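You operate a simulated robot arm through the tools that you are given. There is no shell and no other tool. Be economical: measure what you need, move in short steps, check, and stop when the job is done.

The job below is to be done with a simulated two-armed robot. You get a single attempt, and the scene is never put back.

TASK
Fit the strainer with a clean screen of the mesh on its label.
Fine: hold it steady while you turn its screw; put the rusty screen in the scrap tray; tighten the screw again.

Only the result counts: the job must be done as asked and must still hold three seconds after the hand-in. Knocking over, shifting, dropping, spilling or breaking anything else fails it.

THE ROBOT
Two 7-joint arms with two-finger parallel grippers on one trunk, on a base that drives. Base frame: it is fixed to the floor where the robot stands at the start and does not move with it; the origin is under the middle of the robot, x ahead of it, y to its left, z up; the surface under the hand at the start is at about z = 0.86. Readings come in m, degrees, newtons and seconds.
The left shoulder is at the start at [0.069, 0.182, 1.111], the right one opposite. With the tool pointing down near the work surface each hand reaches from about 0.3 to 0.74 m from the robot's upright axis, wherever it stands, measured 20 degrees to its own side. Places, roughly: scrap tray [0.4, -0.4, 0.9]; strainer [0.5, -0.2, 0.9]; strainer screw [0.5, -0.1, 0.9]. Payload 3.91 kg a hand.
The TCP of each hand is the grasp point between the finger pads, 0.03 m short of the fingertips. In the tool frame z runs along the fingers and y along their closing line. The gripper opens to 0.11 m. The fingers are 0.02 m wide and 0.01 m thick; the gripper's body (0.048 by 0.112 m) begins 0.055 m behind the TCP.
Orientation is that of the tool frame in the base frame, as [roll, pitch, yaw] about the fixed x, y, z axes, in that order (R = Rz(yaw) Ry(pitch) Rx(roll)). With the fingers straight down and closing along the base's y, the tool's x points along the base's -x, its y along +y and its z along -z.

THE INTERFACE
- The arms move only by the tool move_arm. It takes "left_commands", "right_commands" or both (then of equal length, played together; a hand with none holds still); each is a list of rows, each a list of 7 numbers: the turn, a rotation vector about the base's x, y, z in units of 180 degrees (1.0 is 180 degrees), then the shift along the base's x, y, z in units of 200 mm (1.0 is 200 mm), then the opening, from 0 (shut) to 1 (fully open). In form: [[rx, ry, rz, tx, ty, tz, grip], ...]. A call has 1 to 10 rows; each row is the pose to reach, as a shift and turn from the pose commanded when the call began. A call with a number of a shift or a turn outside -1 to 1 is refused whole. Each row takes 0.2 s and may step no farther than 0.05 m and 8.6 degrees from the row before; otherwise, or with a gripper value out of range, the whole call is refused. A pose out of reach is approached as far as the arm can. The call stops where the force on the tool passes 40 N (or 10 N more than at its start, if that is more) or the arm is blocked; 0.2 s more then pass. Each finger travels about 0.072 m/s and halts on what it meets, pressing with about 41 N; the grip force reading is that of the motor and also rises with nothing between the fingers. The clock runs only during rows and for 0.2 s after the last one: add rows that repeat a pose to give the fingers time. The reply holds the time, the measured pose of the TCP, the force on the tool along the base axes, the opening and the grip force, in the units named above and with some noise, with the torque about the TCP (base axes, N m) and any sound that the robot's microphone picked up.
- Cameras (640 x 400 px; columns grow to the right, rows downward): "scene" is now at [0.2163, -0.0048, 1.3062]; the picture's right is [-0.04, -1.00, 0.00], its down [-0.52, 0.02, -0.86] and it looks along [0.86, -0.04, -0.52] (base axes); focal length 214 px, centre (320, 200). "left" rides on the left gripper at [0.072, -0.017, -0.103] in its tool frame; the picture's right is [0.23, 0.97, 0.00], its down [-0.76, 0.18, -0.62] and it looks along [-0.61, 0.14, 0.78] (tool axes); focal length 222 px, centre (320, 200). "right" rides on the right gripper at [0.072, 0.017, -0.103] in its tool frame; the picture's right is [-0.23, 0.97, 0.00], its down [-0.76, -0.18, -0.62] and it looks along [-0.61, -0.14, 0.78] (tool axes); focal length 222 px, centre (320, 200). There is no depth. A picture from a camera that has moved, and an enlarged one, comes with that camera's place and axes in the base frame and with its lens.
- capture(camera): a new picture of that camera. It takes no simulated time.
- lift_body(by): slides the trunk up (or, below 0, down) by that many m; the arms and the scene camera ride with it, the base frame stays. It gives what a move gives, with no picture.
- base_move(legs): drives the robot by 1 to 6 legs, each [ahead, left, turn to the left] in m, m and degrees, along the robot's own axes; the way and the turn of a leg run together, so that a leg with both is an arc; at most 1.5 m and 180 degrees a leg. The arms and the cameras ride along, it lands a little off, and it stops where it bumps. It gives what a move gives.
- pan_tilt(pan, tilt): turns the head with the scene camera to pan (to the left, within 80 degrees either way) and tilt (down, from -29 to 69), counted from straight ahead of the robot. It gives what a move gives.
- inspect(camera, box): a new picture of the part [left, top, right, bottom] of that camera's present view, enlarged. It takes no simulated time.
- sign_off(): hands the job in; it is judged then, once.

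Work in short steps. Places have to be worked out from the pictures, the camera data and where the tool is seen: move nearer, look again, correct. Check each grasp and each placing, and mend what went wrong. You have 120 turns and 88 pictures in all, those below and enlarged ones among them. Open the grippers and draw the arms clear of the work before you hand the job in, unless the task says otherwise; then end with one line.

The tools are called after "Request:" as name(argument=value, ...) on one line, values as JSON. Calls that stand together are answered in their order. move_arm: Moves the arms, as the interface text tells. Its arguments: {"type":"object","properties":{"left_commands":{"type":"array"},"right_commands":{"type":"array"}},"required":[]} The other tools are called the same way: lift_body (by) slides the trunk up or down; base_move (legs) drives the base; pan_tilt (pan, tilt) turns the head that bears the scene camera; capture (camera) takes a picture; inspect (camera, box) takes an enlarged picture of a part of a camera's view; sign_off () hands the job in.

At the start:

```text
clock: 0.0
left_ee_pos: [0.3565, 0.0787, 1.2161]
left_tcp_rot: [180.0, 0.0, -179.9]
left_wrist_force: [1.1, -1.0, -0.5]
left_wrist_torque: [-0.03, -0.01, -0.01]
left_width: 0.1101
left_grasp_force: 0.1
right_ee_pos: [0.3836, -0.1985, 1.1709]
right_tcp_rot: [-179.9, 0.0, -180.0]
right_wrist_force: [-0.3, 0.5, 0.0]
right_wrist_torque: [0.0, -0.02, 0.0]
right_width: 0.11
right_grasp_force: 0.1
trunk travel left (down, up): [-0.375, 0.139]
robot x, y, heading: [-0.0001, -0.0033, -0.1]
head pan, tilt: [-2.6, 31.1]
```

scene: 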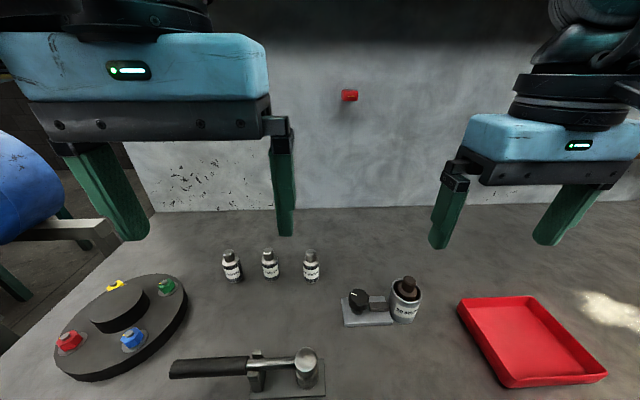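
right: 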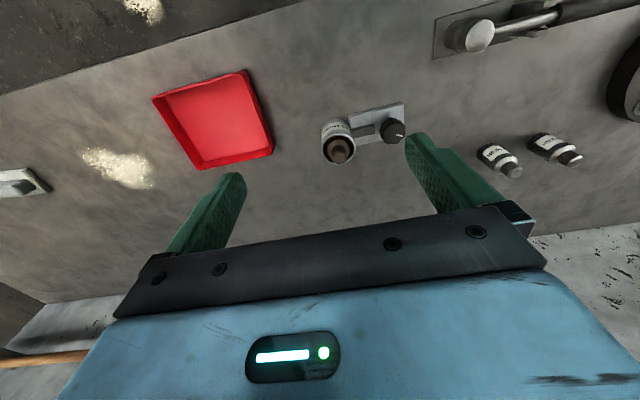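
left: 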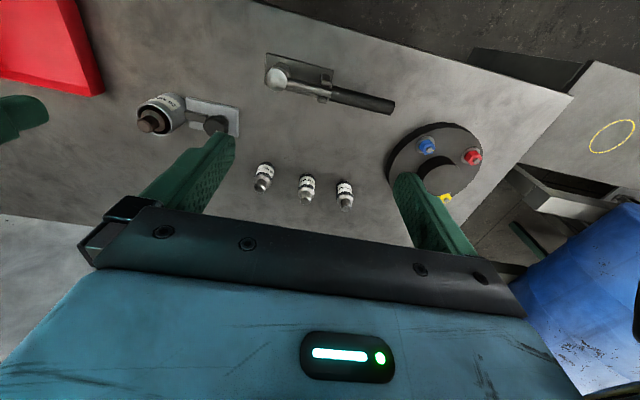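

The strainer, three labelled candidates and the tray are visible. I zoom in to read the labels and the strainer's structure.

Request:
inspect(camera="scene", box=[330, 260, 440, 340])

Request:
inspect(camera="scene", box=[210, 235, 330, 295])

Request:
inspect(camera="right", box=[300, 80, 420, 180])

```text
5.00 times, centred on (385, 300) of scene
camera zoom: at [0.2163, -0.0048, 1.3062], right [-0.04, -1.0, 0.0], down [-0.52, 0.02, -0.86], along [0.86, -0.04, -0.52], focal length 1072 px, centre (-5, -300)
```

zoom: 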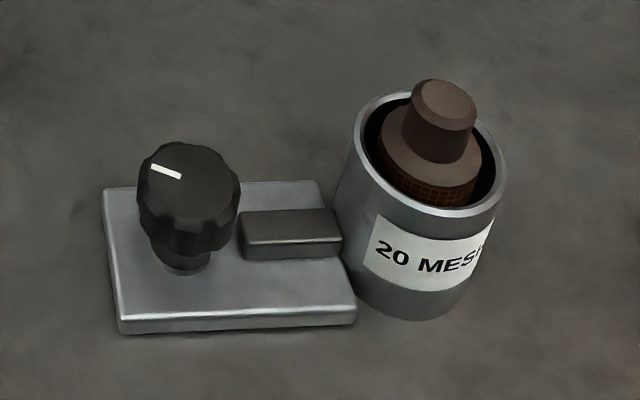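

```text
5.33 times, centred on (270, 265) of scene
camera zoom: at [0.2163, -0.0048, 1.3062], right [-0.04, -1.0, 0.0], down [-0.52, 0.02, -0.86], along [0.86, -0.04, -0.52], focal length 1144 px, centre (587, -147)
```

zoom: 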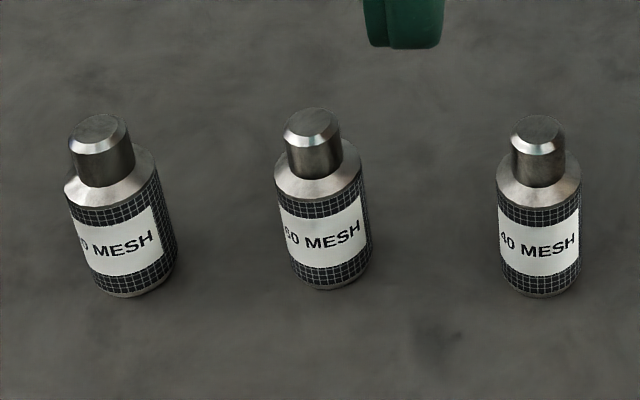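

```text
4.00 times, centred on (360, 130) of right
camera zoom: at [0.3103, -0.181, 1.2736], right [0.23, 0.97, 0.0], down [0.76, -0.18, 0.62], along [0.61, -0.14, -0.78], focal length 888 px, centre (160, 480)
```

zoom: 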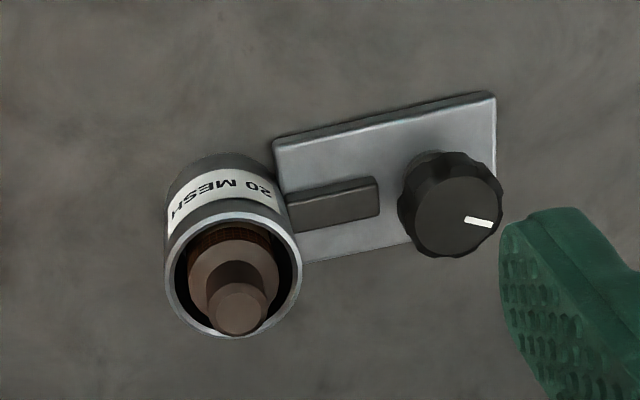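

The strainer label reads "20 MESH" and one screen reads 40. I look at the rest from the left camera.

Request:
inspect(camera="left", box=[240, 150, 368, 230])

Request:
inspect(camera="left", box=[130, 80, 250, 150])

```text
5.00 times, centred on (304, 190) of left
camera zoom: at [0.2837, 0.0612, 1.3205], right [-0.23, 0.97, 0.0], down [0.76, 0.18, 0.62], along [0.61, 0.14, -0.78], focal length 1111 px, centre (400, 250)
```

zoom: 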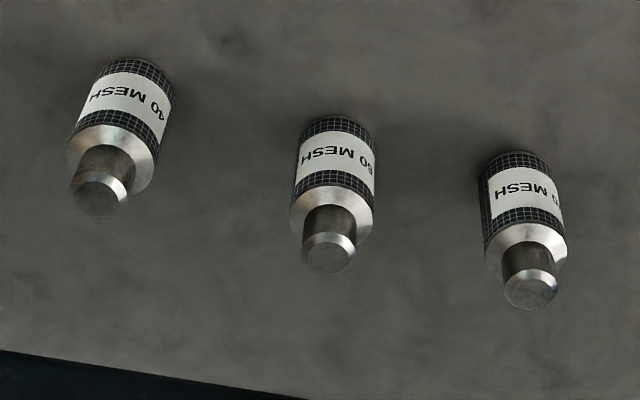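

```text
5.33 times, centred on (190, 115) of left
camera zoom: at [0.2837, 0.0612, 1.3205], right [-0.23, 0.97, 0.0], down [0.76, 0.18, 0.62], along [0.61, 0.14, -0.78], focal length 1185 px, centre (1013, 653)
```

zoom: 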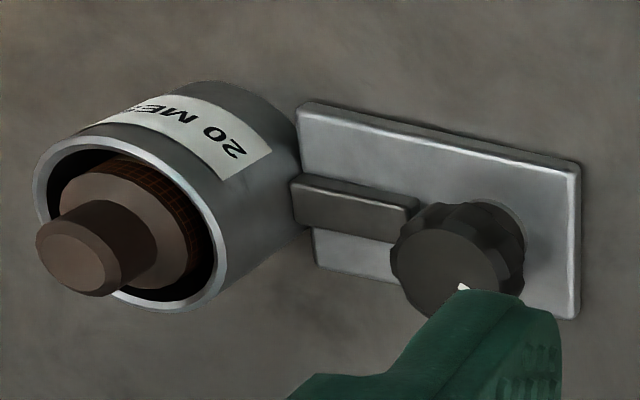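

Leftmost screen's first digit is hidden. I move the left arm out to its left side to look at its label.

Request:
move_arm(left_commands=[[0, 0, 0, 0, 0.25, 0, 1], [0, 0, 0, 0, 0.5, -0.2, 1], [0, 0, 0, 0, 0.75, -0.4, 1], [0, 0, 0, 0, 0.95, -0.5, 1]])

Request:
capture(camera="left")

```text
refused: row 2 steps farther than a row can; nothing moved
```

```text
79 pictures are left
camera left: at [0.2837, 0.0612, 1.3205], right [-0.23, 0.97, 0.0], down [0.76, 0.18, 0.62], along [0.61, 0.14, -0.78], focal length 222 px, centre (320, 200)
```

left: 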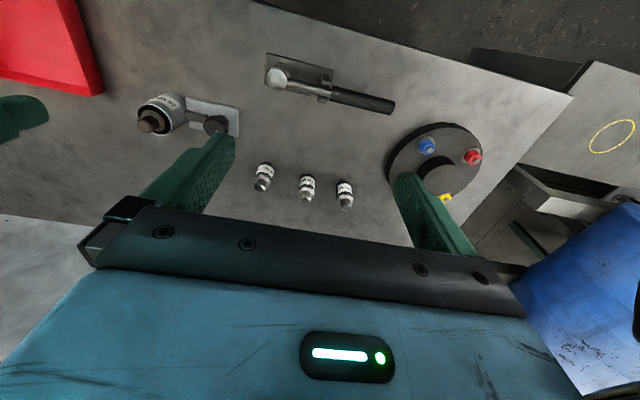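

Step was a bit over 0.05 m; I use smaller ones.

Request:
move_arm(left_commands=[[0, 0, 0, 0, 0.22, 0, 1], [0, 0, 0, 0, 0.43, -0.1, 1], [0, 0, 0, 0, 0.64, -0.2, 1], [0, 0, 0, 0, 0.84, -0.3, 1], [0, 0, 0, 0, 1.0, -0.4, 1]])

Request:
capture(camera="left")

```text
clock: 1.2
left_ee_pos: [0.3579, 0.2795, 1.1359]
left_tcp_rot: [-180.0, 0.0, -179.9]
left_wrist_force: [-0.2, -1.4, 0.3]
left_wrist_torque: [0.0, -0.02, -0.03]
left_width: 0.1101
left_grasp_force: 0.1
right_ee_pos: [0.3833, -0.1974, 1.1706]
right_tcp_rot: [180.0, -0.1, -180.0]
right_wrist_force: [-0.4, 0.0, 0.9]
right_wrist_torque: [0.02, -0.01, -0.01]
right_width: 0.11
right_grasp_force: 0.0
trunk travel left (down, up): [-0.375, 0.139]
robot x, y, heading: [-0.0001, -0.0002, 0.0]
head pan, tilt: [-2.6, 31.1]
```

```text
78 pictures are left
camera left: at [0.2848, 0.2628, 1.2392], right [-0.23, 0.97, 0.0], down [0.76, 0.18, 0.62], along [0.61, 0.14, -0.78], focal length 222 px, centre (320, 200)
```

left: 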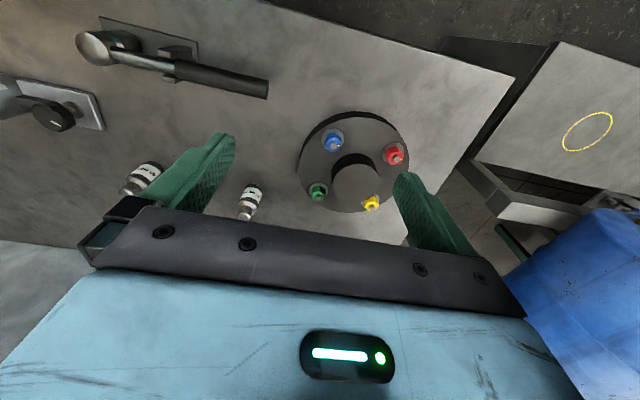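

Request:
inspect(camera="left", box=[224, 170, 288, 220])

Request:
inspect(camera="left", box=[0, 60, 128, 140])

Request:
capture(camera="scene")

```text
8.00 times, centred on (256, 195) of left
camera zoom: at [0.2848, 0.2628, 1.2392], right [-0.23, 0.97, 0.0], down [0.76, 0.18, 0.62], along [0.61, 0.14, -0.78], focal length 1777 px, centre (832, 240)
```

zoom: 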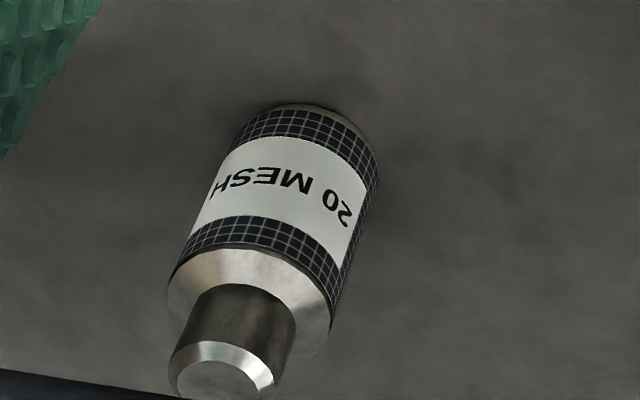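

```text
5.00 times, centred on (64, 100) of left
camera zoom: at [0.2848, 0.2628, 1.2392], right [-0.23, 0.97, 0.0], down [0.76, 0.18, 0.62], along [0.61, 0.14, -0.78], focal length 1111 px, centre (1600, 700)
```

zoom: 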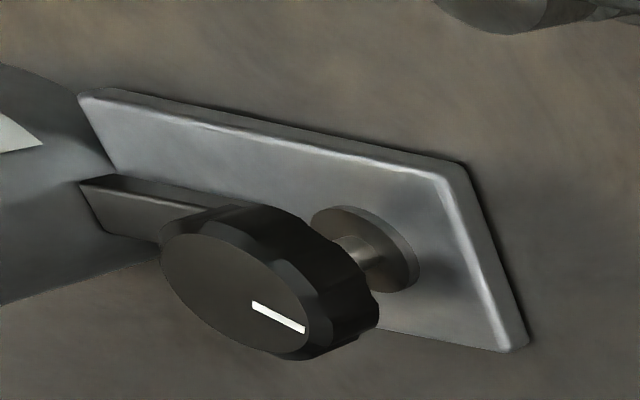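

```text
75 pictures are left
camera scene: at [0.2161, -0.0038, 1.3062], right [-0.04, -1.0, 0.0], down [-0.52, 0.02, -0.86], along [0.86, -0.04, -0.52], focal length 214 px, centre (320, 200)
```

scene: 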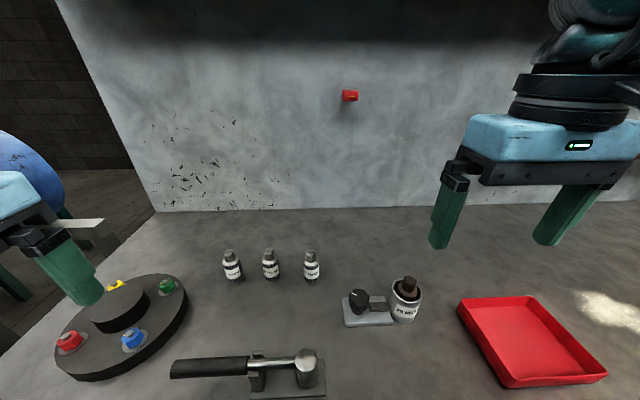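

The leftmost screen is the 20 mesh. I judge the knob top at (0.482,-0.095,0.915), the cup at about (0.49,-0.194) with rim z≈0.913. I turn the right hand 85° and bring it over the cup at height.

Request:
move_arm(right_commands=[[0, 0, 0.0475, 0.05, 0, -0.05, 1], [0, 0, 0.095, 0.1, 0, -0.1, 1], [0, 0, 0.1425, 0.15, 0, -0.15, 1], [0, 0, 0.19, 0.2, 0, -0.2, 1], [0, 0, 0.2375, 0.25, 0, -0.25, 1], [0, 0, 0.285, 0.3, 0, -0.3, 1], [0, 0, 0.3325, 0.35, 0, -0.35, 1], [0, 0, 0.38, 0.4, 0, -0.4, 1], [0, 0, 0.4275, 0.45, 0, -0.45, 1], [0, 0, 0.475, 0.5, 0, -0.5, 1]])

Request:
capture(camera="right")

```text
clock: 3.4
left_ee_pos: [0.3585, 0.2809, 1.1362]
left_tcp_rot: [179.9, 0.0, 179.9]
left_wrist_force: [0.6, 0.0, -0.6]
left_wrist_torque: [0.0, 0.02, -0.04]
left_width: 0.1099
left_grasp_force: 0.1
right_ee_pos: [0.3784, -0.136, 1.0678]
right_tcp_rot: [-179.9, 0.0, -94.9]
right_wrist_force: [0.1, -0.2, 0.5]
right_wrist_torque: [-0.01, 0.0, -0.01]
right_width: 0.1101
right_grasp_force: 0.0
right hand out of reach, approached as far as the arm can: row 8, 9, 10
trunk travel left (down, up): [-0.375, 0.139]
robot x, y, heading: [0.0003, -0.0012, -0.2]
head pan, tilt: [-2.6, 31.1]
```

```text
74 pictures are left
camera right: at [0.3539, -0.2066, 1.1709], right [-0.95, 0.31, 0.0], down [0.24, 0.74, 0.62], along [0.19, 0.59, -0.78], focal length 222 px, centre (320, 200)
```

right: 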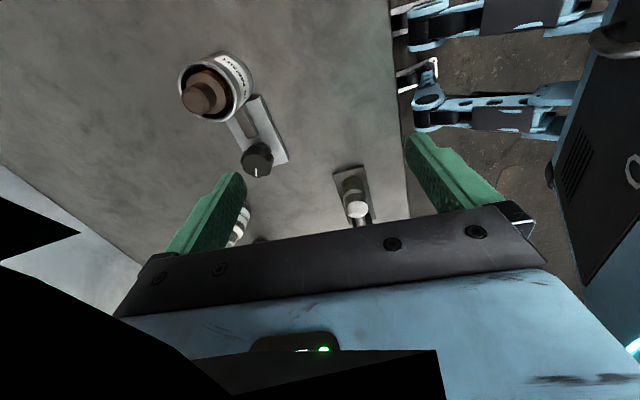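

That yaw is out of reach for this wrist. I turn the hand back the other way.

Request:
move_arm(right_commands=[[0, 0, -0.0475, -0.05, 0, 0, 1], [0, 0, -0.095, -0.1, 0, 0, 1], [0, 0, -0.1425, -0.15, 0, 0, 1], [0, 0, -0.19, -0.2, 0, 0, 1], [0, 0, -0.2375, -0.25, 0, 0, 1], [0, 0, -0.285, -0.25, 0, 0, 1], [0, 0, -0.3325, -0.25, 0, 0, 1], [0, 0, -0.38, -0.25, 0, 0, 1], [0, 0, -0.4275, -0.25, 0, 0, 1], [0, 0, -0.475, -0.25, 0, 0, 1]])

Request:
move_arm(right_commands=[[0, 0, -0.0475, 0, 0, 0, 1], [0, 0, -0.095, 0, 0, 0, 1], [0, 0, -0.1425, 0, 0, 0, 1], [0, 0, -0.19, 0, 0, 0, 1], [0, 0, -0.2375, 0, 0, 0, 1], [0, 0, -0.285, 0, 0, 0, 1], [0, 0, -0.3325, 0, 0, 0, 1], [0, 0, -0.38, 0, 0, 0, 1], [0, 0, -0.4275, 0, 0, 0, 1], [0, 0, -0.475, 0, 0, 0, 1]])

```text
clock: 5.6
left_ee_pos: [0.359, 0.2795, 1.1366]
left_tcp_rot: [-180.0, 0.0, -180.0]
left_wrist_force: [0.3, 0.5, -0.3]
left_wrist_torque: [0.02, 0.0, 0.01]
left_width: 0.1098
left_grasp_force: 0.0
right_ee_pos: [0.3298, -0.1357, 1.0652]
right_tcp_rot: [179.9, 0.0, 179.8]
right_wrist_force: [0.8, 0.4, -1.3]
right_wrist_torque: [0.0, -0.03, 0.0]
right_width: 0.1101
right_grasp_force: 0.0
trunk travel left (down, up): [-0.375, 0.139]
robot x, y, heading: [0.0, -0.0001, 0.1]
head pan, tilt: [-2.6, 31.1]
```

```text
clock: 7.8
left_ee_pos: [0.3584, 0.2783, 1.1365]
left_tcp_rot: [-180.0, 0.0, -179.9]
left_wrist_force: [-1.0, -0.2, 0.3]
left_wrist_torque: [-0.01, 0.05, 0.03]
left_width: 0.1098
left_grasp_force: 0.0
right_ee_pos: [0.3289, -0.1347, 1.0655]
right_tcp_rot: [180.0, 0.0, 94.4]
right_wrist_force: [0.8, 0.7, 0.3]
right_wrist_torque: [-0.01, -0.02, -0.02]
right_width: 0.11
right_grasp_force: 0.1
trunk travel left (down, up): [-0.375, 0.139]
robot x, y, heading: [-0.0003, -0.0011, 0.0]
head pan, tilt: [-2.6, 31.1]
```

Good, yaw 94° works. I lean the hand 30° away from the knob and bring it above and right of the cup.

Request:
move_arm(right_commands=[[0.0333, 0, 0, 0.16, -0.13, 0, 1], [0.0667, 0, 0, 0.32, -0.26, 0, 1], [0.1, 0, 0, 0.48, -0.39, 0, 1], [0.1333, 0, 0, 0.64, -0.52, 0, 1], [0.1667, 0, 0, 0.8, -0.65, 0, 1]])

Request:
capture(camera="right")

Request:
capture(camera="scene")

```text
clock: 9.0
left_ee_pos: [0.3591, 0.2793, 1.1358]
left_tcp_rot: [180.0, 0.0, 179.9]
left_wrist_force: [-0.2, -0.5, -0.5]
left_wrist_torque: [0.02, 0.01, -0.03]
left_width: 0.1099
left_grasp_force: 0.1
right_ee_pos: [0.49, -0.2684, 1.0643]
right_tcp_rot: [177.5, -29.9, 95.3]
right_wrist_force: [0.3, -0.3, 0.2]
right_wrist_torque: [0.0, 0.0, -0.01]
right_width: 0.11
right_grasp_force: 0.1
trunk travel left (down, up): [-0.375, 0.139]
robot x, y, heading: [0.0004, 0.0053, 0.1]
head pan, tilt: [-2.6, 31.1]
```

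```text
73 pictures are left
camera right: at [0.5008, -0.2547, 1.1905], right [0.99, -0.13, -0.08], down [-0.12, -0.98, 0.15], along [-0.09, -0.14, -0.99], focal length 222 px, centre (320, 200)
```

right: 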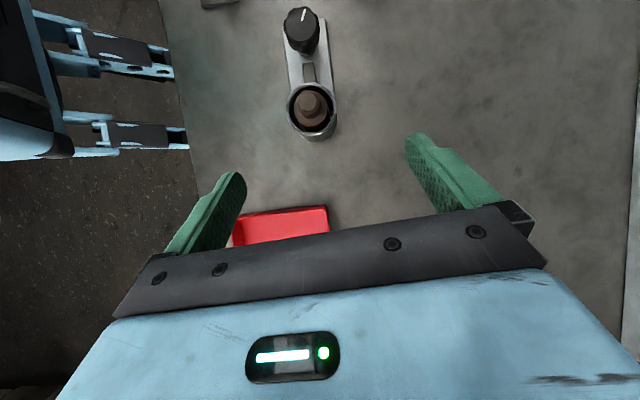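

```text
72 pictures are left
camera scene: at [0.2172, -0.0055, 1.306], right [-0.05, -1.0, 0.0], down [-0.52, 0.02, -0.86], along [0.86, -0.04, -0.52], focal length 214 px, centre (320, 200)
```

scene: 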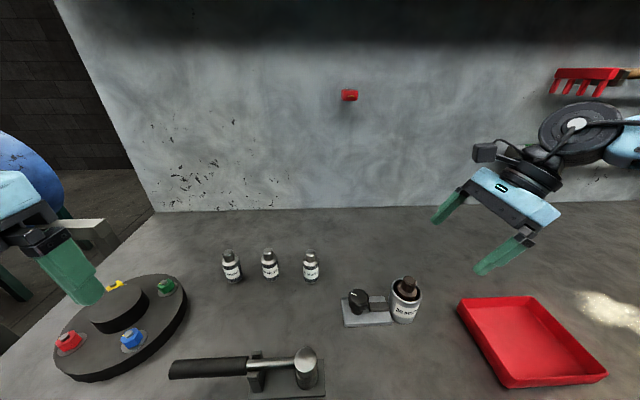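

The top view gives cup centre ≈(0.484,-0.190), rim z≈0.935, stem top ≈0.964. I approach along the tool axis most of the way.

Request:
move_arm(right_commands=[[0, 0, 0, -0.01, 0.1, -0.18, 1], [0, 0, 0, -0.02, 0.2, -0.36, 1], [0, 0, 0, -0.03, 0.29, -0.5, 1]])

Request:
capture(camera="right")

Request:
inspect(camera="scene", box=[330, 220, 490, 340])

```text
clock: 9.8
left_ee_pos: [0.3587, 0.2797, 1.1356]
left_tcp_rot: [180.0, 0.0, 179.9]
left_wrist_force: [0.1, 0.2, -0.3]
left_wrist_torque: [0.01, 0.02, 0.0]
left_width: 0.11
left_grasp_force: 0.1
right_ee_pos: [0.4834, -0.2072, 0.9648]
right_tcp_rot: [177.5, -29.9, 95.2]
right_wrist_force: [-0.7, 0.5, -0.3]
right_wrist_torque: [-0.02, 0.0, -0.06]
right_width: 0.1099
right_grasp_force: 0.0
trunk travel left (down, up): [-0.375, 0.139]
robot x, y, heading: [0.0031, -0.0009, 0.3]
head pan, tilt: [-2.6, 31.1]
```

```text
71 pictures are left
camera right: at [0.4937, -0.1939, 1.091], right [0.99, -0.13, -0.07], down [-0.12, -0.98, 0.15], along [-0.09, -0.14, -0.99], focal length 222 px, centre (320, 200)
```

right: 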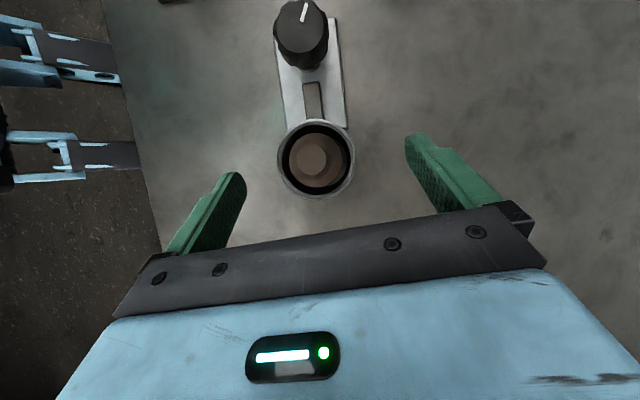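

```text
3.33 times, centred on (410, 280) of scene
camera zoom: at [0.2168, -0.0044, 1.3061], right [-0.04, -1.0, 0.0], down [-0.52, 0.02, -0.86], along [0.86, -0.04, -0.52], focal length 715 px, centre (20, -67)
```

zoom: 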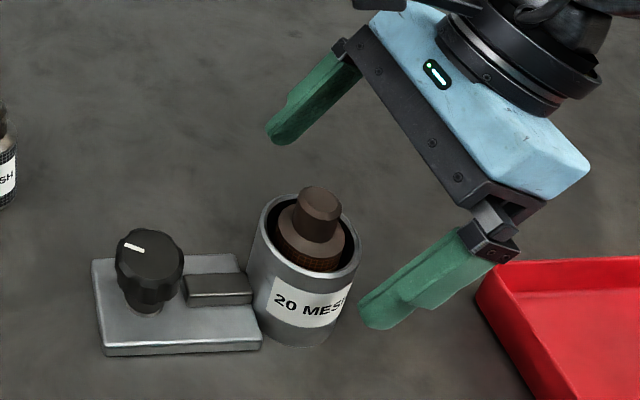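

Refined cup centre (0.479,-0.187), rim z 0.933. I lower onto it with fingers open.

Request:
move_arm(right_commands=[[0, 0, 0, -0.01, 0.05, -0.11, 1], [0, 0, 0, -0.022, 0.1, -0.225, 1], [0, 0, 0, -0.022, 0.1, -0.225, 1]])

Request:
capture(camera="right")

Request:
inspect(camera="scene", box=[330, 220, 490, 340])

```text
clock: 10.6
left_ee_pos: [0.3574, 0.279, 1.1365]
left_tcp_rot: [-180.0, 0.0, 180.0]
left_wrist_force: [-0.4, 0.4, -0.2]
left_wrist_torque: [-0.01, 0.0, -0.01]
left_width: 0.11
left_grasp_force: 0.0
right_ee_pos: [0.479, -0.1864, 0.9214]
right_tcp_rot: [177.4, -29.9, 95.2]
right_wrist_force: [-0.7, 0.0, 0.3]
right_wrist_torque: [-0.03, 0.02, -0.03]
right_width: 0.1102
right_grasp_force: 0.0
trunk travel left (down, up): [-0.375, 0.139]
robot x, y, heading: [-0.003, 0.002, 0.1]
head pan, tilt: [-2.6, 31.1]
```

```text
69 pictures are left
camera right: at [0.4888, -0.1743, 1.0466], right [0.99, -0.13, -0.07], down [-0.12, -0.98, 0.15], along [-0.09, -0.14, -0.99], focal length 222 px, centre (320, 200)
```

right: 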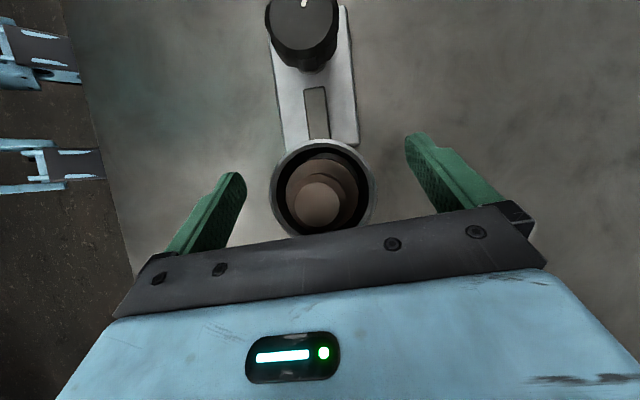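

```text
3.33 times, centred on (410, 280) of scene
camera zoom: at [0.2161, -0.0048, 1.3062], right [-0.04, -1.0, 0.0], down [-0.52, 0.02, -0.86], along [0.86, -0.04, -0.52], focal length 715 px, centre (20, -67)
```

zoom: 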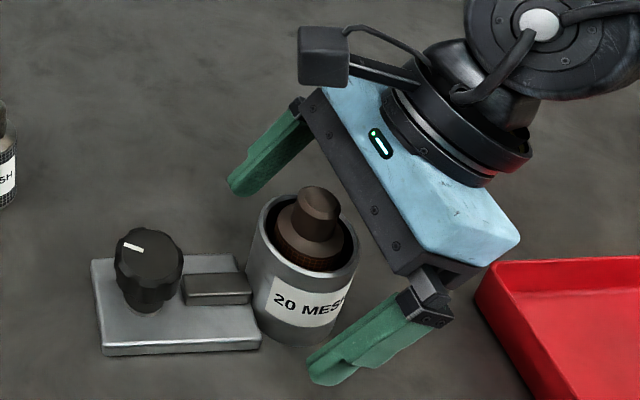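

Centered in x; the cup size suggests the rim is nearer z 0.913, so I lower 12 mm more and close the fingers on the cup.

Request:
move_arm(right_commands=[[0, 0, 0, 0, 0, -0.06, 1], [0, 0, 0, 0, 0, -0.06, 0.8], [0, 0, 0, 0, 0, -0.06, 0.65], [0, 0, 0, 0, 0, -0.06, 0.5], [0, 0, 0, 0, 0, -0.06, 0.4], [0, 0, 0, 0, 0, -0.06, 0.4]])

Request:
inspect(camera="scene", box=[330, 220, 490, 340])

```text
clock: 12.0
left_ee_pos: [0.3583, 0.2799, 1.1357]
left_tcp_rot: [-180.0, 0.0, -180.0]
left_wrist_force: [-0.1, -0.4, 0.4]
left_wrist_torque: [0.01, -0.01, 0.03]
left_width: 0.1101
left_grasp_force: 0.2
right_ee_pos: [0.4798, -0.1866, 0.9103]
right_tcp_rot: [177.4, -29.9, 95.3]
right_wrist_force: [0.0, -0.1, 1.6]
right_wrist_torque: [0.09, 0.17, -0.04]
right_width: 0.0554
right_grasp_force: 40.9
trunk travel left (down, up): [-0.375, 0.139]
robot x, y, heading: [-0.0002, 0.0015, 0.1]
head pan, tilt: [-2.6, 31.1]
```

```text
3.33 times, centred on (410, 280) of scene
camera zoom: at [0.2163, -0.0047, 1.3062], right [-0.04, -1.0, 0.0], down [-0.52, 0.02, -0.86], along [0.86, -0.04, -0.52], focal length 715 px, centre (20, -67)
```

zoom: 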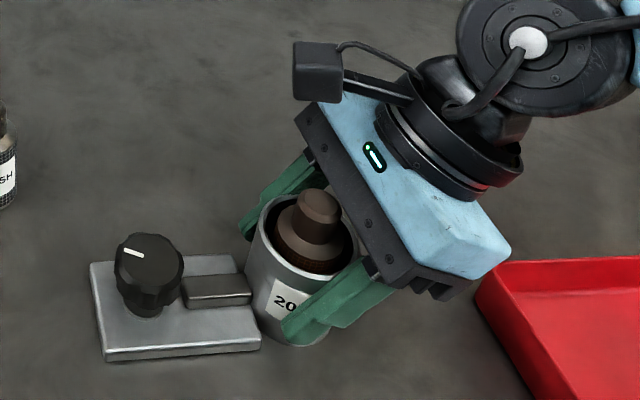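

Grip on the cup is firm (0.055 m). To leave more room for the left hand I reopen, lean 15° more, and re-grip.

Request:
move_arm(right_commands=[[0, 0, 0, 0, 0, 0, 0.75], [0, 0, 0, 0, 0, 0, 1], [0, 0, 0, 0, 0, 0, 1], [0.0417, 0, 0, 0, 0, 0, 1], [0.0833, 0, 0, 0, 0, 0, 1], [0.0833, 0, 0, 0, 0, 0, 0.8], [0.0833, 0, 0, 0, 0, 0, 0.6], [0.0833, 0, 0, 0, 0, 0, 0.45], [0.0833, 0, 0, 0, 0, 0, 0.4], [0.0833, 0, 0, 0, 0, 0, 0.4]])

Request:
capture(camera="right")

```text
clock: 14.2
left_ee_pos: [0.3582, 0.2795, 1.1367]
left_tcp_rot: [180.0, 0.1, -179.9]
left_wrist_force: [-0.1, -0.1, -0.2]
left_wrist_torque: [-0.01, 0.0, 0.01]
left_width: 0.1099
left_grasp_force: 0.0
right_ee_pos: [0.4792, -0.1858, 0.911]
right_tcp_rot: [175.5, -44.9, 96.5]
right_wrist_force: [-2.0, -0.7, 2.5]
right_wrist_torque: [0.55, 0.31, 0.09]
right_width: 0.0553
right_grasp_force: 40.7
trunk travel left (down, up): [-0.375, 0.139]
robot x, y, heading: [-0.0016, -0.0002, -0.1]
head pan, tilt: [-2.6, 31.1]
```

```text
66 pictures are left
camera right: at [0.4887, -0.2074, 1.0344], right [0.99, -0.11, -0.11], down [-0.12, -0.99, -0.11], along [-0.09, 0.12, -0.99], focal length 222 px, centre (320, 200)
```

right: 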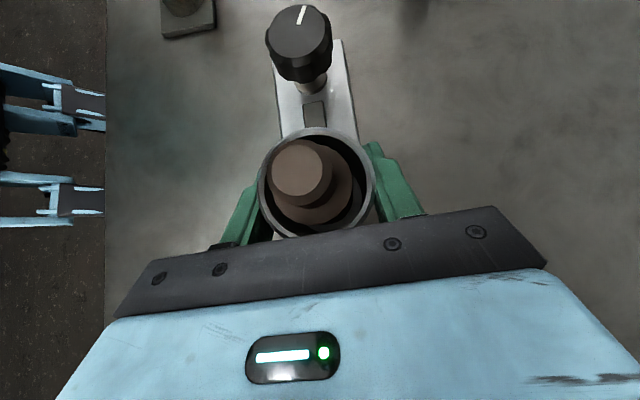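

The cup is well held at 45° lean. Now I bring the left hand over the knob at height.

Request:
move_arm(left_commands=[[0, 0, 0, 0.06, -0.2, 0, 0.8], [0, 0, 0, 0.12, -0.4, 0, 0.7], [0, 0, 0, 0.18, -0.6, 0, 0.7], [0, 0, 0, 0.24, -0.8, 0, 0.7], [0, 0, 0, 0.3, -1.0, 0, 0.7]])

Request:
move_arm(left_commands=[[0, 0, 0, 0.06, -0.2, -0.05, 0.7], [0, 0, 0, 0.12, -0.4, -0.1, 0.7], [0, 0, 0, 0.2, -0.6, -0.15, 0.7], [0, 0, 0, 0.28, -0.8, -0.2, 0.7], [0, 0, 0, 0.3, -0.875, -0.3, 0.7]])

Request:
capture(camera="left")

Request:
capture(camera="scene")

```text
clock: 15.4
left_ee_pos: [0.416, 0.0798, 1.137]
left_tcp_rot: [179.9, 0.0, -180.0]
left_wrist_force: [1.9, -1.6, -1.1]
left_wrist_torque: [0.0, 0.06, 0.01]
left_width: 0.0768
left_grasp_force: 0.0
right_ee_pos: [0.4783, -0.1885, 0.9087]
right_tcp_rot: [175.4, -44.8, 96.4]
right_wrist_force: [-0.9, -0.4, 6.6]
right_wrist_torque: [0.0, 0.34, 0.06]
right_width: 0.0553
right_grasp_force: 40.9
trunk travel left (down, up): [-0.375, 0.139]
robot x, y, heading: [-0.004, -0.002, -0.1]
head pan, tilt: [-2.6, 31.1]
```

```text
clock: 16.6
left_ee_pos: [0.4764, -0.0939, 1.077]
left_tcp_rot: [-180.0, -0.1, -180.0]
left_wrist_force: [0.4, 0.0, -0.1]
left_wrist_torque: [-0.02, -0.04, -0.03]
left_width: 0.0772
left_grasp_force: 0.1
right_ee_pos: [0.4794, -0.186, 0.9114]
right_tcp_rot: [175.4, -44.8, 96.5]
right_wrist_force: [0.8, -0.8, 9.0]
right_wrist_torque: [-0.07, 0.32, -0.02]
right_width: 0.0554
right_grasp_force: 41.1
trunk travel left (down, up): [-0.375, 0.139]
robot x, y, heading: [0.0001, 0.0004, 0.1]
head pan, tilt: [-2.6, 31.1]
```

```text
65 pictures are left
camera left: at [0.4026, -0.1124, 1.1796], right [-0.23, 0.97, 0.0], down [0.76, 0.18, 0.62], along [0.61, 0.14, -0.78], focal length 222 px, centre (320, 200)
```

left: 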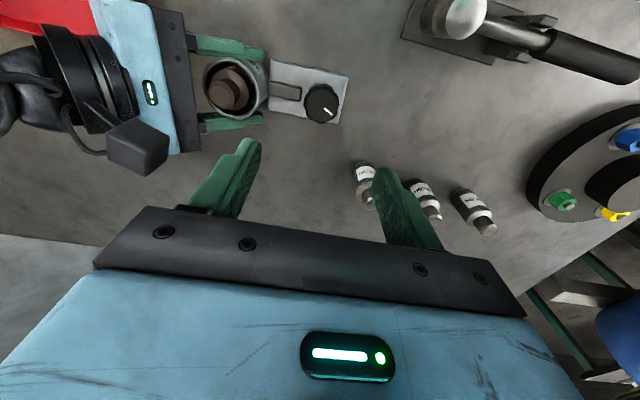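

```text
64 pictures are left
camera scene: at [0.2159, -0.0046, 1.3063], right [-0.04, -1.0, 0.0], down [-0.52, 0.02, -0.86], along [0.86, -0.04, -0.52], focal length 214 px, centre (320, 200)
```

scene: 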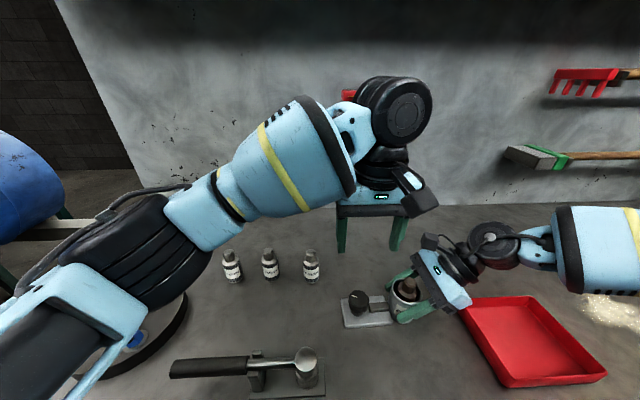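

Left view puts the knob at about (0.473,-0.091). I descend to z≈0.97 and look again.

Request:
move_arm(left_commands=[[0, 0, 0, -0.005, 0.005, -0.2, 0.6], [0, 0, 0, -0.01, 0.01, -0.4, 0.6], [0, 0, 0, -0.015, 0.015, -0.53, 0.6]])

Request:
capture(camera="left")

Request:
inspect(camera="scene", box=[310, 200, 470, 340])

Request:
capture(camera="right")

```text
clock: 17.4
left_ee_pos: [0.4729, -0.09, 0.9691]
left_tcp_rot: [180.0, -0.1, 179.9]
left_wrist_force: [0.2, 1.2, -0.2]
left_wrist_torque: [-0.03, -0.02, 0.0]
left_width: 0.066
left_grasp_force: 0.1
right_ee_pos: [0.4789, -0.187, 0.9092]
right_tcp_rot: [175.3, -44.7, 96.4]
right_wrist_force: [0.0, -2.1, 9.0]
right_wrist_torque: [-0.15, 0.37, 0.03]
right_width: 0.0553
right_grasp_force: 41.2
trunk travel left (down, up): [-0.375, 0.139]
robot x, y, heading: [0.0057, -0.0014, -0.1]
head pan, tilt: [-2.6, 31.1]
```

```text
63 pictures are left
camera left: at [0.3996, -0.1082, 1.0735], right [-0.23, 0.97, 0.0], down [0.76, 0.18, 0.62], along [0.61, 0.14, -0.78], focal length 222 px, centre (320, 200)
```

left: 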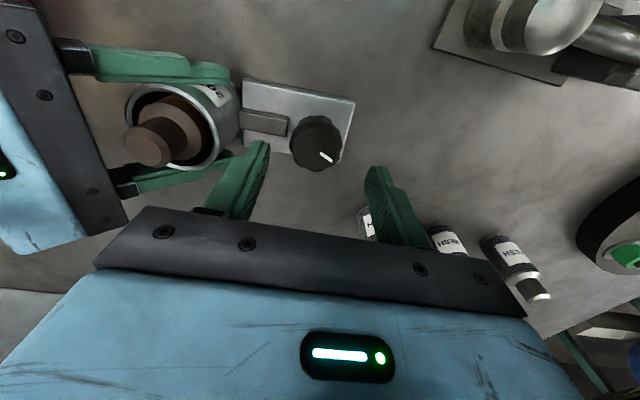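

```text
2.86 times, centred on (390, 270) of scene
camera zoom: at [0.2158, -0.0047, 1.3063], right [-0.04, -1.0, 0.0], down [-0.52, 0.02, -0.86], along [0.86, -0.04, -0.52], focal length 613 px, centre (120, 0)
```

zoom: 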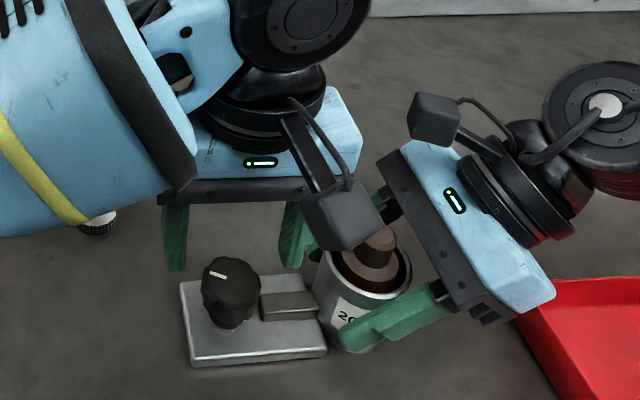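

```text
61 pictures are left
camera right: at [0.4887, -0.2074, 1.0345], right [0.99, -0.11, -0.1], down [-0.12, -0.99, -0.11], along [-0.09, 0.12, -0.99], focal length 222 px, centre (320, 200)
```

right: 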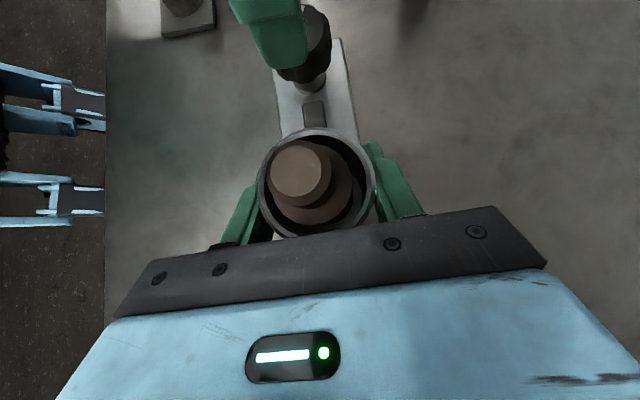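

Alignment looks good (knob ≈(0.474,-0.092), top ≈0.911). I pre-rotate the left hand clockwise for a longer loosening stroke, then lower around the knob.

Request:
move_arm(left_commands=[[0, 0, -0.0475, 0, -0.005, 0, 0.6], [0, 0, -0.095, 0.005, -0.01, 0, 0.6], [0, 0, -0.1425, 0.005, -0.01, 0, 0.6], [0, 0, -0.19, 0.005, -0.01, 0, 0.6], [0, 0, -0.2375, 0.005, -0.01, 0, 0.6], [0, 0, -0.27, 0.005, -0.01, -0.08, 0.6], [0, 0, -0.27, 0.005, -0.01, -0.16, 0.6], [0, 0, -0.27, 0.005, -0.01, -0.225, 0.6]])

Request:
capture(camera="left")

Request:
capture(camera="right")

```text
clock: 19.2
left_ee_pos: [0.475, -0.0953, 0.9256]
left_tcp_rot: [180.0, 0.0, 131.3]
left_wrist_force: [-0.3, 0.5, -0.4]
left_wrist_torque: [0.04, 0.01, 0.0]
left_width: 0.0663
left_grasp_force: 0.1
right_ee_pos: [0.4775, -0.1875, 0.9088]
right_tcp_rot: [175.4, -44.8, 96.4]
right_wrist_force: [0.9, -2.2, 10.9]
right_wrist_torque: [-0.15, 0.42, 0.06]
right_width: 0.055
right_grasp_force: 41.1
trunk travel left (down, up): [-0.375, 0.139]
robot x, y, heading: [0.0007, -0.002, 0.1]
head pan, tilt: [-2.6, 31.1]
```

```text
60 pictures are left
camera left: at [0.4138, -0.0523, 1.0294], right [0.58, 0.81, 0.0], down [0.64, -0.45, 0.62], along [0.51, -0.36, -0.78], focal length 222 px, centre (320, 200)
```

left: 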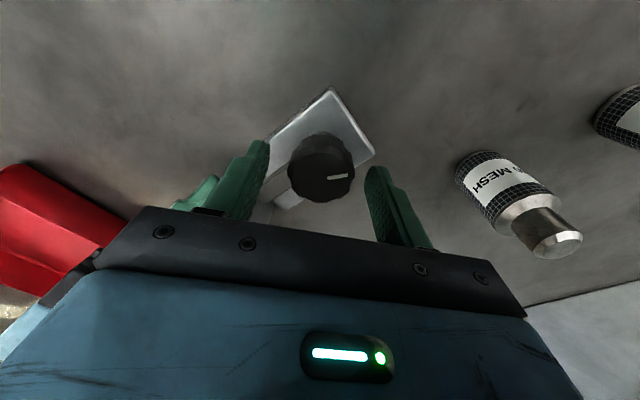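

```text
59 pictures are left
camera right: at [0.4886, -0.2073, 1.0345], right [0.99, -0.11, -0.1], down [-0.12, -0.99, -0.11], along [-0.09, 0.12, -0.99], focal length 222 px, centre (320, 200)
```

right: 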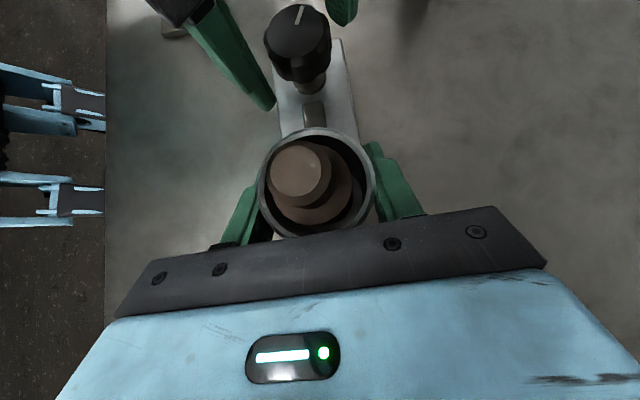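

Knob sits between the fingers. I close on it and turn counter-clockwise about 34° first, watching forces and sound.

Request:
move_arm(left_commands=[[0, 0, 0, -0.005, 0.006, -0.02, 0.5], [0, 0, 0, -0.005, 0.006, -0.02, 0.35], [0, 0, 0, -0.005, 0.006, -0.02, 0.2], [0, 0, 0, -0.005, 0.006, -0.02, 0.2], [0, 0, 0.047, -0.005, 0.006, -0.02, 0.2], [0, 0, 0.094, -0.005, 0.006, -0.02, 0.2], [0, 0, 0.141, -0.005, 0.006, -0.02, 0.2], [0, 0, 0.188, -0.005, 0.006, -0.02, 0.2]])

Request:
capture(camera="right")

```text
clock: 21.0
left_ee_pos: [0.4735, -0.0937, 0.9219]
left_tcp_rot: [179.8, 0.1, 165.5]
left_wrist_force: [7.8, 5.4, -0.5]
left_wrist_torque: [0.23, -0.99, 0.01]
left_width: 0.0402
left_grasp_force: 41.1
right_ee_pos: [0.4792, -0.1859, 0.9086]
right_tcp_rot: [175.4, -44.8, 96.3]
right_wrist_force: [-2.2, -4.1, 14.6]
right_wrist_torque: [-0.15, 1.07, 0.7]
right_width: 0.055
right_grasp_force: 41.3
trunk travel left (down, up): [-0.375, 0.139]
robot x, y, heading: [-0.0002, 0.0013, 0.0]
head pan, tilt: [-2.6, 31.1]
```

```text
58 pictures are left
camera right: at [0.4887, -0.2069, 1.0343], right [0.99, -0.1, -0.11], down [-0.12, -0.99, -0.11], along [-0.09, 0.12, -0.99], focal length 222 px, centre (320, 200)
```

right: 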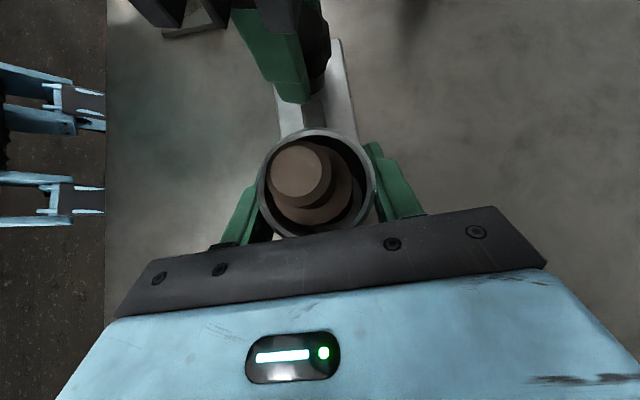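

Turning with modest load and no slip of the strainer. I continue counter-clockwise.

Request:
move_arm(left_commands=[[0, 0, 0.047, 0, 0, 0, 0.2], [0, 0, 0.094, 0, 0, 0, 0.2], [0, 0, 0.141, 0, 0, 0, 0.2], [0, 0, 0.188, 0, 0, 0, 0.2], [0, 0, 0.235, 0, 0, 0, 0.2], [0, 0, 0.282, 0, 0, 0, 0.2], [0, 0, 0.329, 0, 0, 0, 0.2], [0, 0, 0.376, 0, 0, 0, 0.2], [0, 0, 0.423, 0, 0, 0, 0.2], [0, 0, 0.47, 0, 0, 0, 0.2]])

Request:
capture(camera="right")

Request:
inspect(camera="scene", box=[310, 220, 470, 340])

```text
clock: 23.2
left_ee_pos: [0.4719, -0.0936, 0.924]
left_tcp_rot: [-179.9, -0.1, -110.0]
left_wrist_force: [-3.7, 8.4, 2.1]
left_wrist_torque: [-1.13, -0.57, -0.06]
left_width: 0.0408
left_grasp_force: 40.7
right_ee_pos: [0.4787, -0.1864, 0.909]
right_tcp_rot: [175.4, -44.9, 96.2]
right_wrist_force: [-0.7, -8.0, 4.2]
right_wrist_torque: [0.75, 1.08, -0.31]
right_width: 0.0551
right_grasp_force: 40.8
trunk travel left (down, up): [-0.375, 0.139]
robot x, y, heading: [-0.0025, 0.0006, -0.1]
head pan, tilt: [-2.6, 31.1]
```

```text
57 pictures are left
camera right: at [0.4885, -0.2074, 1.0342], right [0.99, -0.11, -0.11], down [-0.12, -0.99, -0.11], along [-0.09, 0.12, -0.99], focal length 222 px, centre (320, 200)
```

right: 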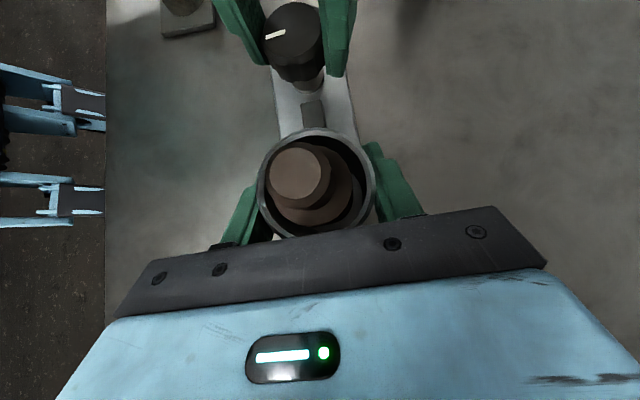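

```text
3.33 times, centred on (390, 280) of scene
camera zoom: at [0.2155, -0.0046, 1.3063], right [-0.04, -1.0, 0.0], down [-0.52, 0.02, -0.86], along [0.86, -0.04, -0.52], focal length 715 px, centre (87, -67)
```

zoom: 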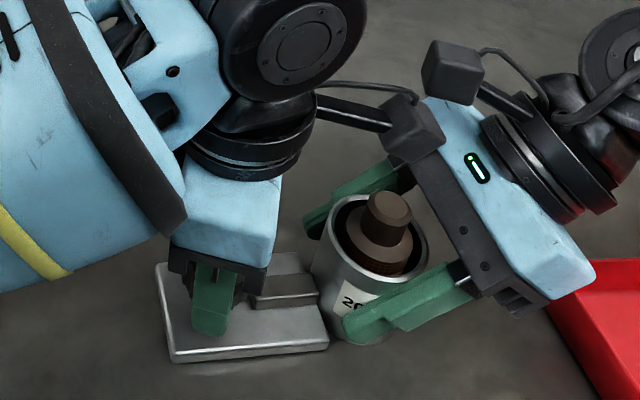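

The mark has turned about 100° with no slip of the body. I release, rotate back and re-grip for another stroke.

Request:
move_arm(left_commands=[[0, 0, 0, 0, 0, 0, 0.45], [0, 0, 0, 0, 0, 0, 0.65], [0, 0, -0.047, 0, 0, 0.02, 0.65], [0, 0, -0.094, 0, 0, 0.02, 0.65], [0, 0, -0.141, 0, 0, 0.02, 0.65], [0, 0, -0.188, 0, 0, 0.02, 0.65], [0, 0, -0.235, 0, 0, 0.02, 0.65], [0, 0, -0.282, 0, 0, 0.02, 0.65], [0, 0, -0.329, 0, 0, 0.02, 0.65], [0, 0, -0.376, 0, 0, 0.02, 0.65]])

Request:
move_arm(left_commands=[[0, 0, -0.047, 0, 0, 0, 0.65], [0, 0, -0.094, 0, 0, 0, 0.65], [0, 0, -0.141, 0, 0, 0, 0.65], [0, 0, -0.188, 0, 0, 0, 0.65], [0, 0, -0.235, 0, 0, 0, 0.65], [0, 0, -0.282, 0, 0, 0, 0.65], [0, 0, -0.31, 0, 0, 0, 0.6]])

Request:
inspect(camera="right", box=[220, 0, 380, 120])

Request:
capture(camera="left")

```text
clock: 25.4
left_ee_pos: [0.4753, -0.0944, 0.9257]
left_tcp_rot: [180.0, 0.0, -177.9]
left_wrist_force: [0.6, 0.9, 0.0]
left_wrist_torque: [0.01, 0.0, -0.02]
left_width: 0.0714
left_grasp_force: 0.0
right_ee_pos: [0.4785, -0.1865, 0.9099]
right_tcp_rot: [175.5, -44.8, 96.4]
right_wrist_force: [-1.7, 1.6, 0.7]
right_wrist_torque: [-0.17, 0.22, -0.06]
right_width: 0.0552
right_grasp_force: 41.1
trunk travel left (down, up): [-0.375, 0.139]
robot x, y, heading: [-0.0027, 0.0031, -0.1]
head pan, tilt: [-2.6, 31.1]
```

```text
clock: 27.0
left_ee_pos: [0.4747, -0.0936, 0.9259]
left_tcp_rot: [-180.0, 0.0, 126.2]
left_wrist_force: [-0.2, -0.8, -0.3]
left_wrist_torque: [-0.01, 0.02, -0.01]
left_width: 0.0659
left_grasp_force: 0.1
right_ee_pos: [0.4798, -0.187, 0.909]
right_tcp_rot: [175.4, -44.8, 96.4]
right_wrist_force: [-2.0, 1.5, 2.4]
right_wrist_torque: [-0.23, 0.27, -0.06]
right_width: 0.0551
right_grasp_force: 41.2
trunk travel left (down, up): [-0.375, 0.139]
robot x, y, heading: [0.0027, 0.0023, -0.0]
head pan, tilt: [-2.6, 31.1]
```

```text
3.33 times, centred on (300, 60) of right
camera zoom: at [0.4888, -0.2072, 1.0343], right [0.99, -0.11, -0.11], down [-0.12, -0.99, -0.11], along [-0.09, 0.12, -0.99], focal length 740 px, centre (387, 667)
```

zoom: 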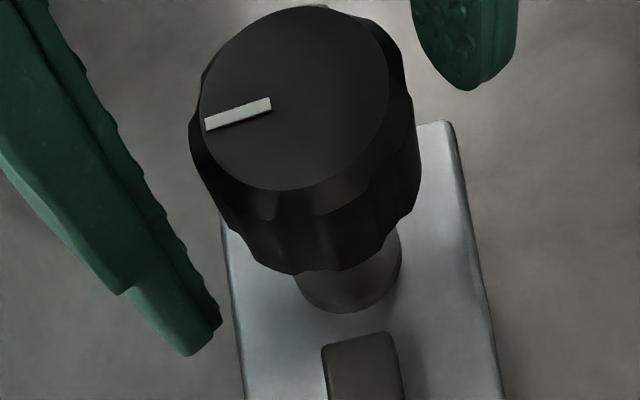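

```text
54 pictures are left
camera left: at [0.4169, -0.0456, 1.0297], right [0.65, 0.76, 0.0], down [0.59, -0.51, 0.62], along [0.47, -0.41, -0.78], focal length 222 px, centre (320, 200)
```

left: 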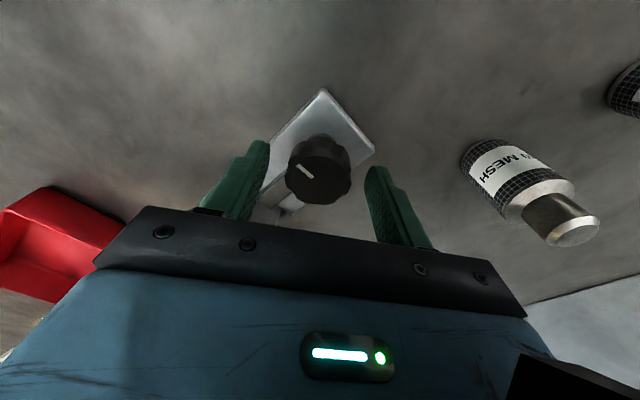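

Knob turned; bar unchanged so far. Second stroke.

Request:
move_arm(left_commands=[[0, 0, 0, 0, 0, -0.02, 0.4], [0, 0, 0, 0, 0, -0.02, 0.2], [0, 0, 0, 0, 0, -0.02, 0.2], [0, 0, 0.047, 0, 0, -0.02, 0.2], [0, 0, 0.094, 0, 0, -0.02, 0.2], [0, 0, 0.141, 0, 0, -0.02, 0.2], [0, 0, 0.188, 0, 0, -0.02, 0.2], [0, 0, 0.235, 0, 0, -0.02, 0.2], [0, 0, 0.282, 0, 0, -0.02, 0.2], [0, 0, 0.329, 0, 0, -0.02, 0.2]])

Request:
move_arm(left_commands=[[0, 0, 0.047, 0, 0, 0, 0.2], [0, 0, 0.094, 0, 0, 0, 0.2], [0, 0, 0.141, 0, 0, 0, 0.2], [0, 0, 0.188, 0, 0, 0, 0.2], [0, 0, 0.235, 0, 0, 0, 0.2], [0, 0, 0.282, 0, 0, 0, 0.2], [0, 0, 0.329, 0, 0, 0, 0.2]])

Request:
inspect(camera="right", box=[220, 0, 400, 130])

```text
clock: 29.2
left_ee_pos: [0.4747, -0.0946, 0.923]
left_tcp_rot: [180.0, 0.0, -174.2]
left_wrist_force: [0.4, 1.2, 3.9]
left_wrist_torque: [0.33, -0.4, 0.01]
left_width: 0.0401
left_grasp_force: 41.2
right_ee_pos: [0.4784, -0.1864, 0.9108]
right_tcp_rot: [175.4, -44.8, 96.6]
right_wrist_force: [1.8, -1.5, 3.1]
right_wrist_torque: [-0.84, 0.55, -0.01]
right_width: 0.0549
right_grasp_force: 41.2
trunk travel left (down, up): [-0.375, 0.139]
robot x, y, heading: [-0.0007, 0.002, -0.4]
head pan, tilt: [-2.6, 31.1]
```

```text
clock: 30.8
left_ee_pos: [0.474, -0.0943, 0.9223]
left_tcp_rot: [-180.0, 0.1, -115.0]
left_wrist_force: [-2.6, 11.1, 1.1]
left_wrist_torque: [-1.0, -0.54, -0.04]
left_width: 0.0401
left_grasp_force: 40.9
right_ee_pos: [0.478, -0.1871, 0.909]
right_tcp_rot: [175.6, -44.7, 96.1]
right_wrist_force: [1.4, -9.6, 2.7]
right_wrist_torque: [0.8, 0.88, -0.22]
right_width: 0.0552
right_grasp_force: 40.9
trunk travel left (down, up): [-0.375, 0.139]
robot x, y, heading: [-0.0012, 0.006, 0.1]
head pan, tilt: [-2.6, 31.1]
```

```text
3.08 times, centred on (310, 65) of right
camera zoom: at [0.489, -0.2074, 1.0342], right [0.99, -0.11, -0.11], down [-0.12, -0.99, -0.11], along [-0.09, 0.12, -0.99], focal length 684 px, centre (351, 615)
```

zoom: 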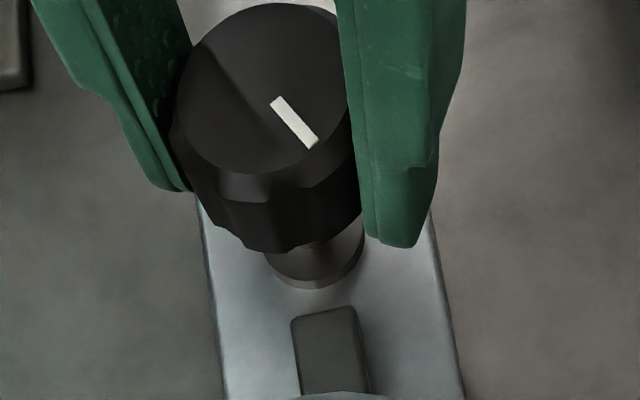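

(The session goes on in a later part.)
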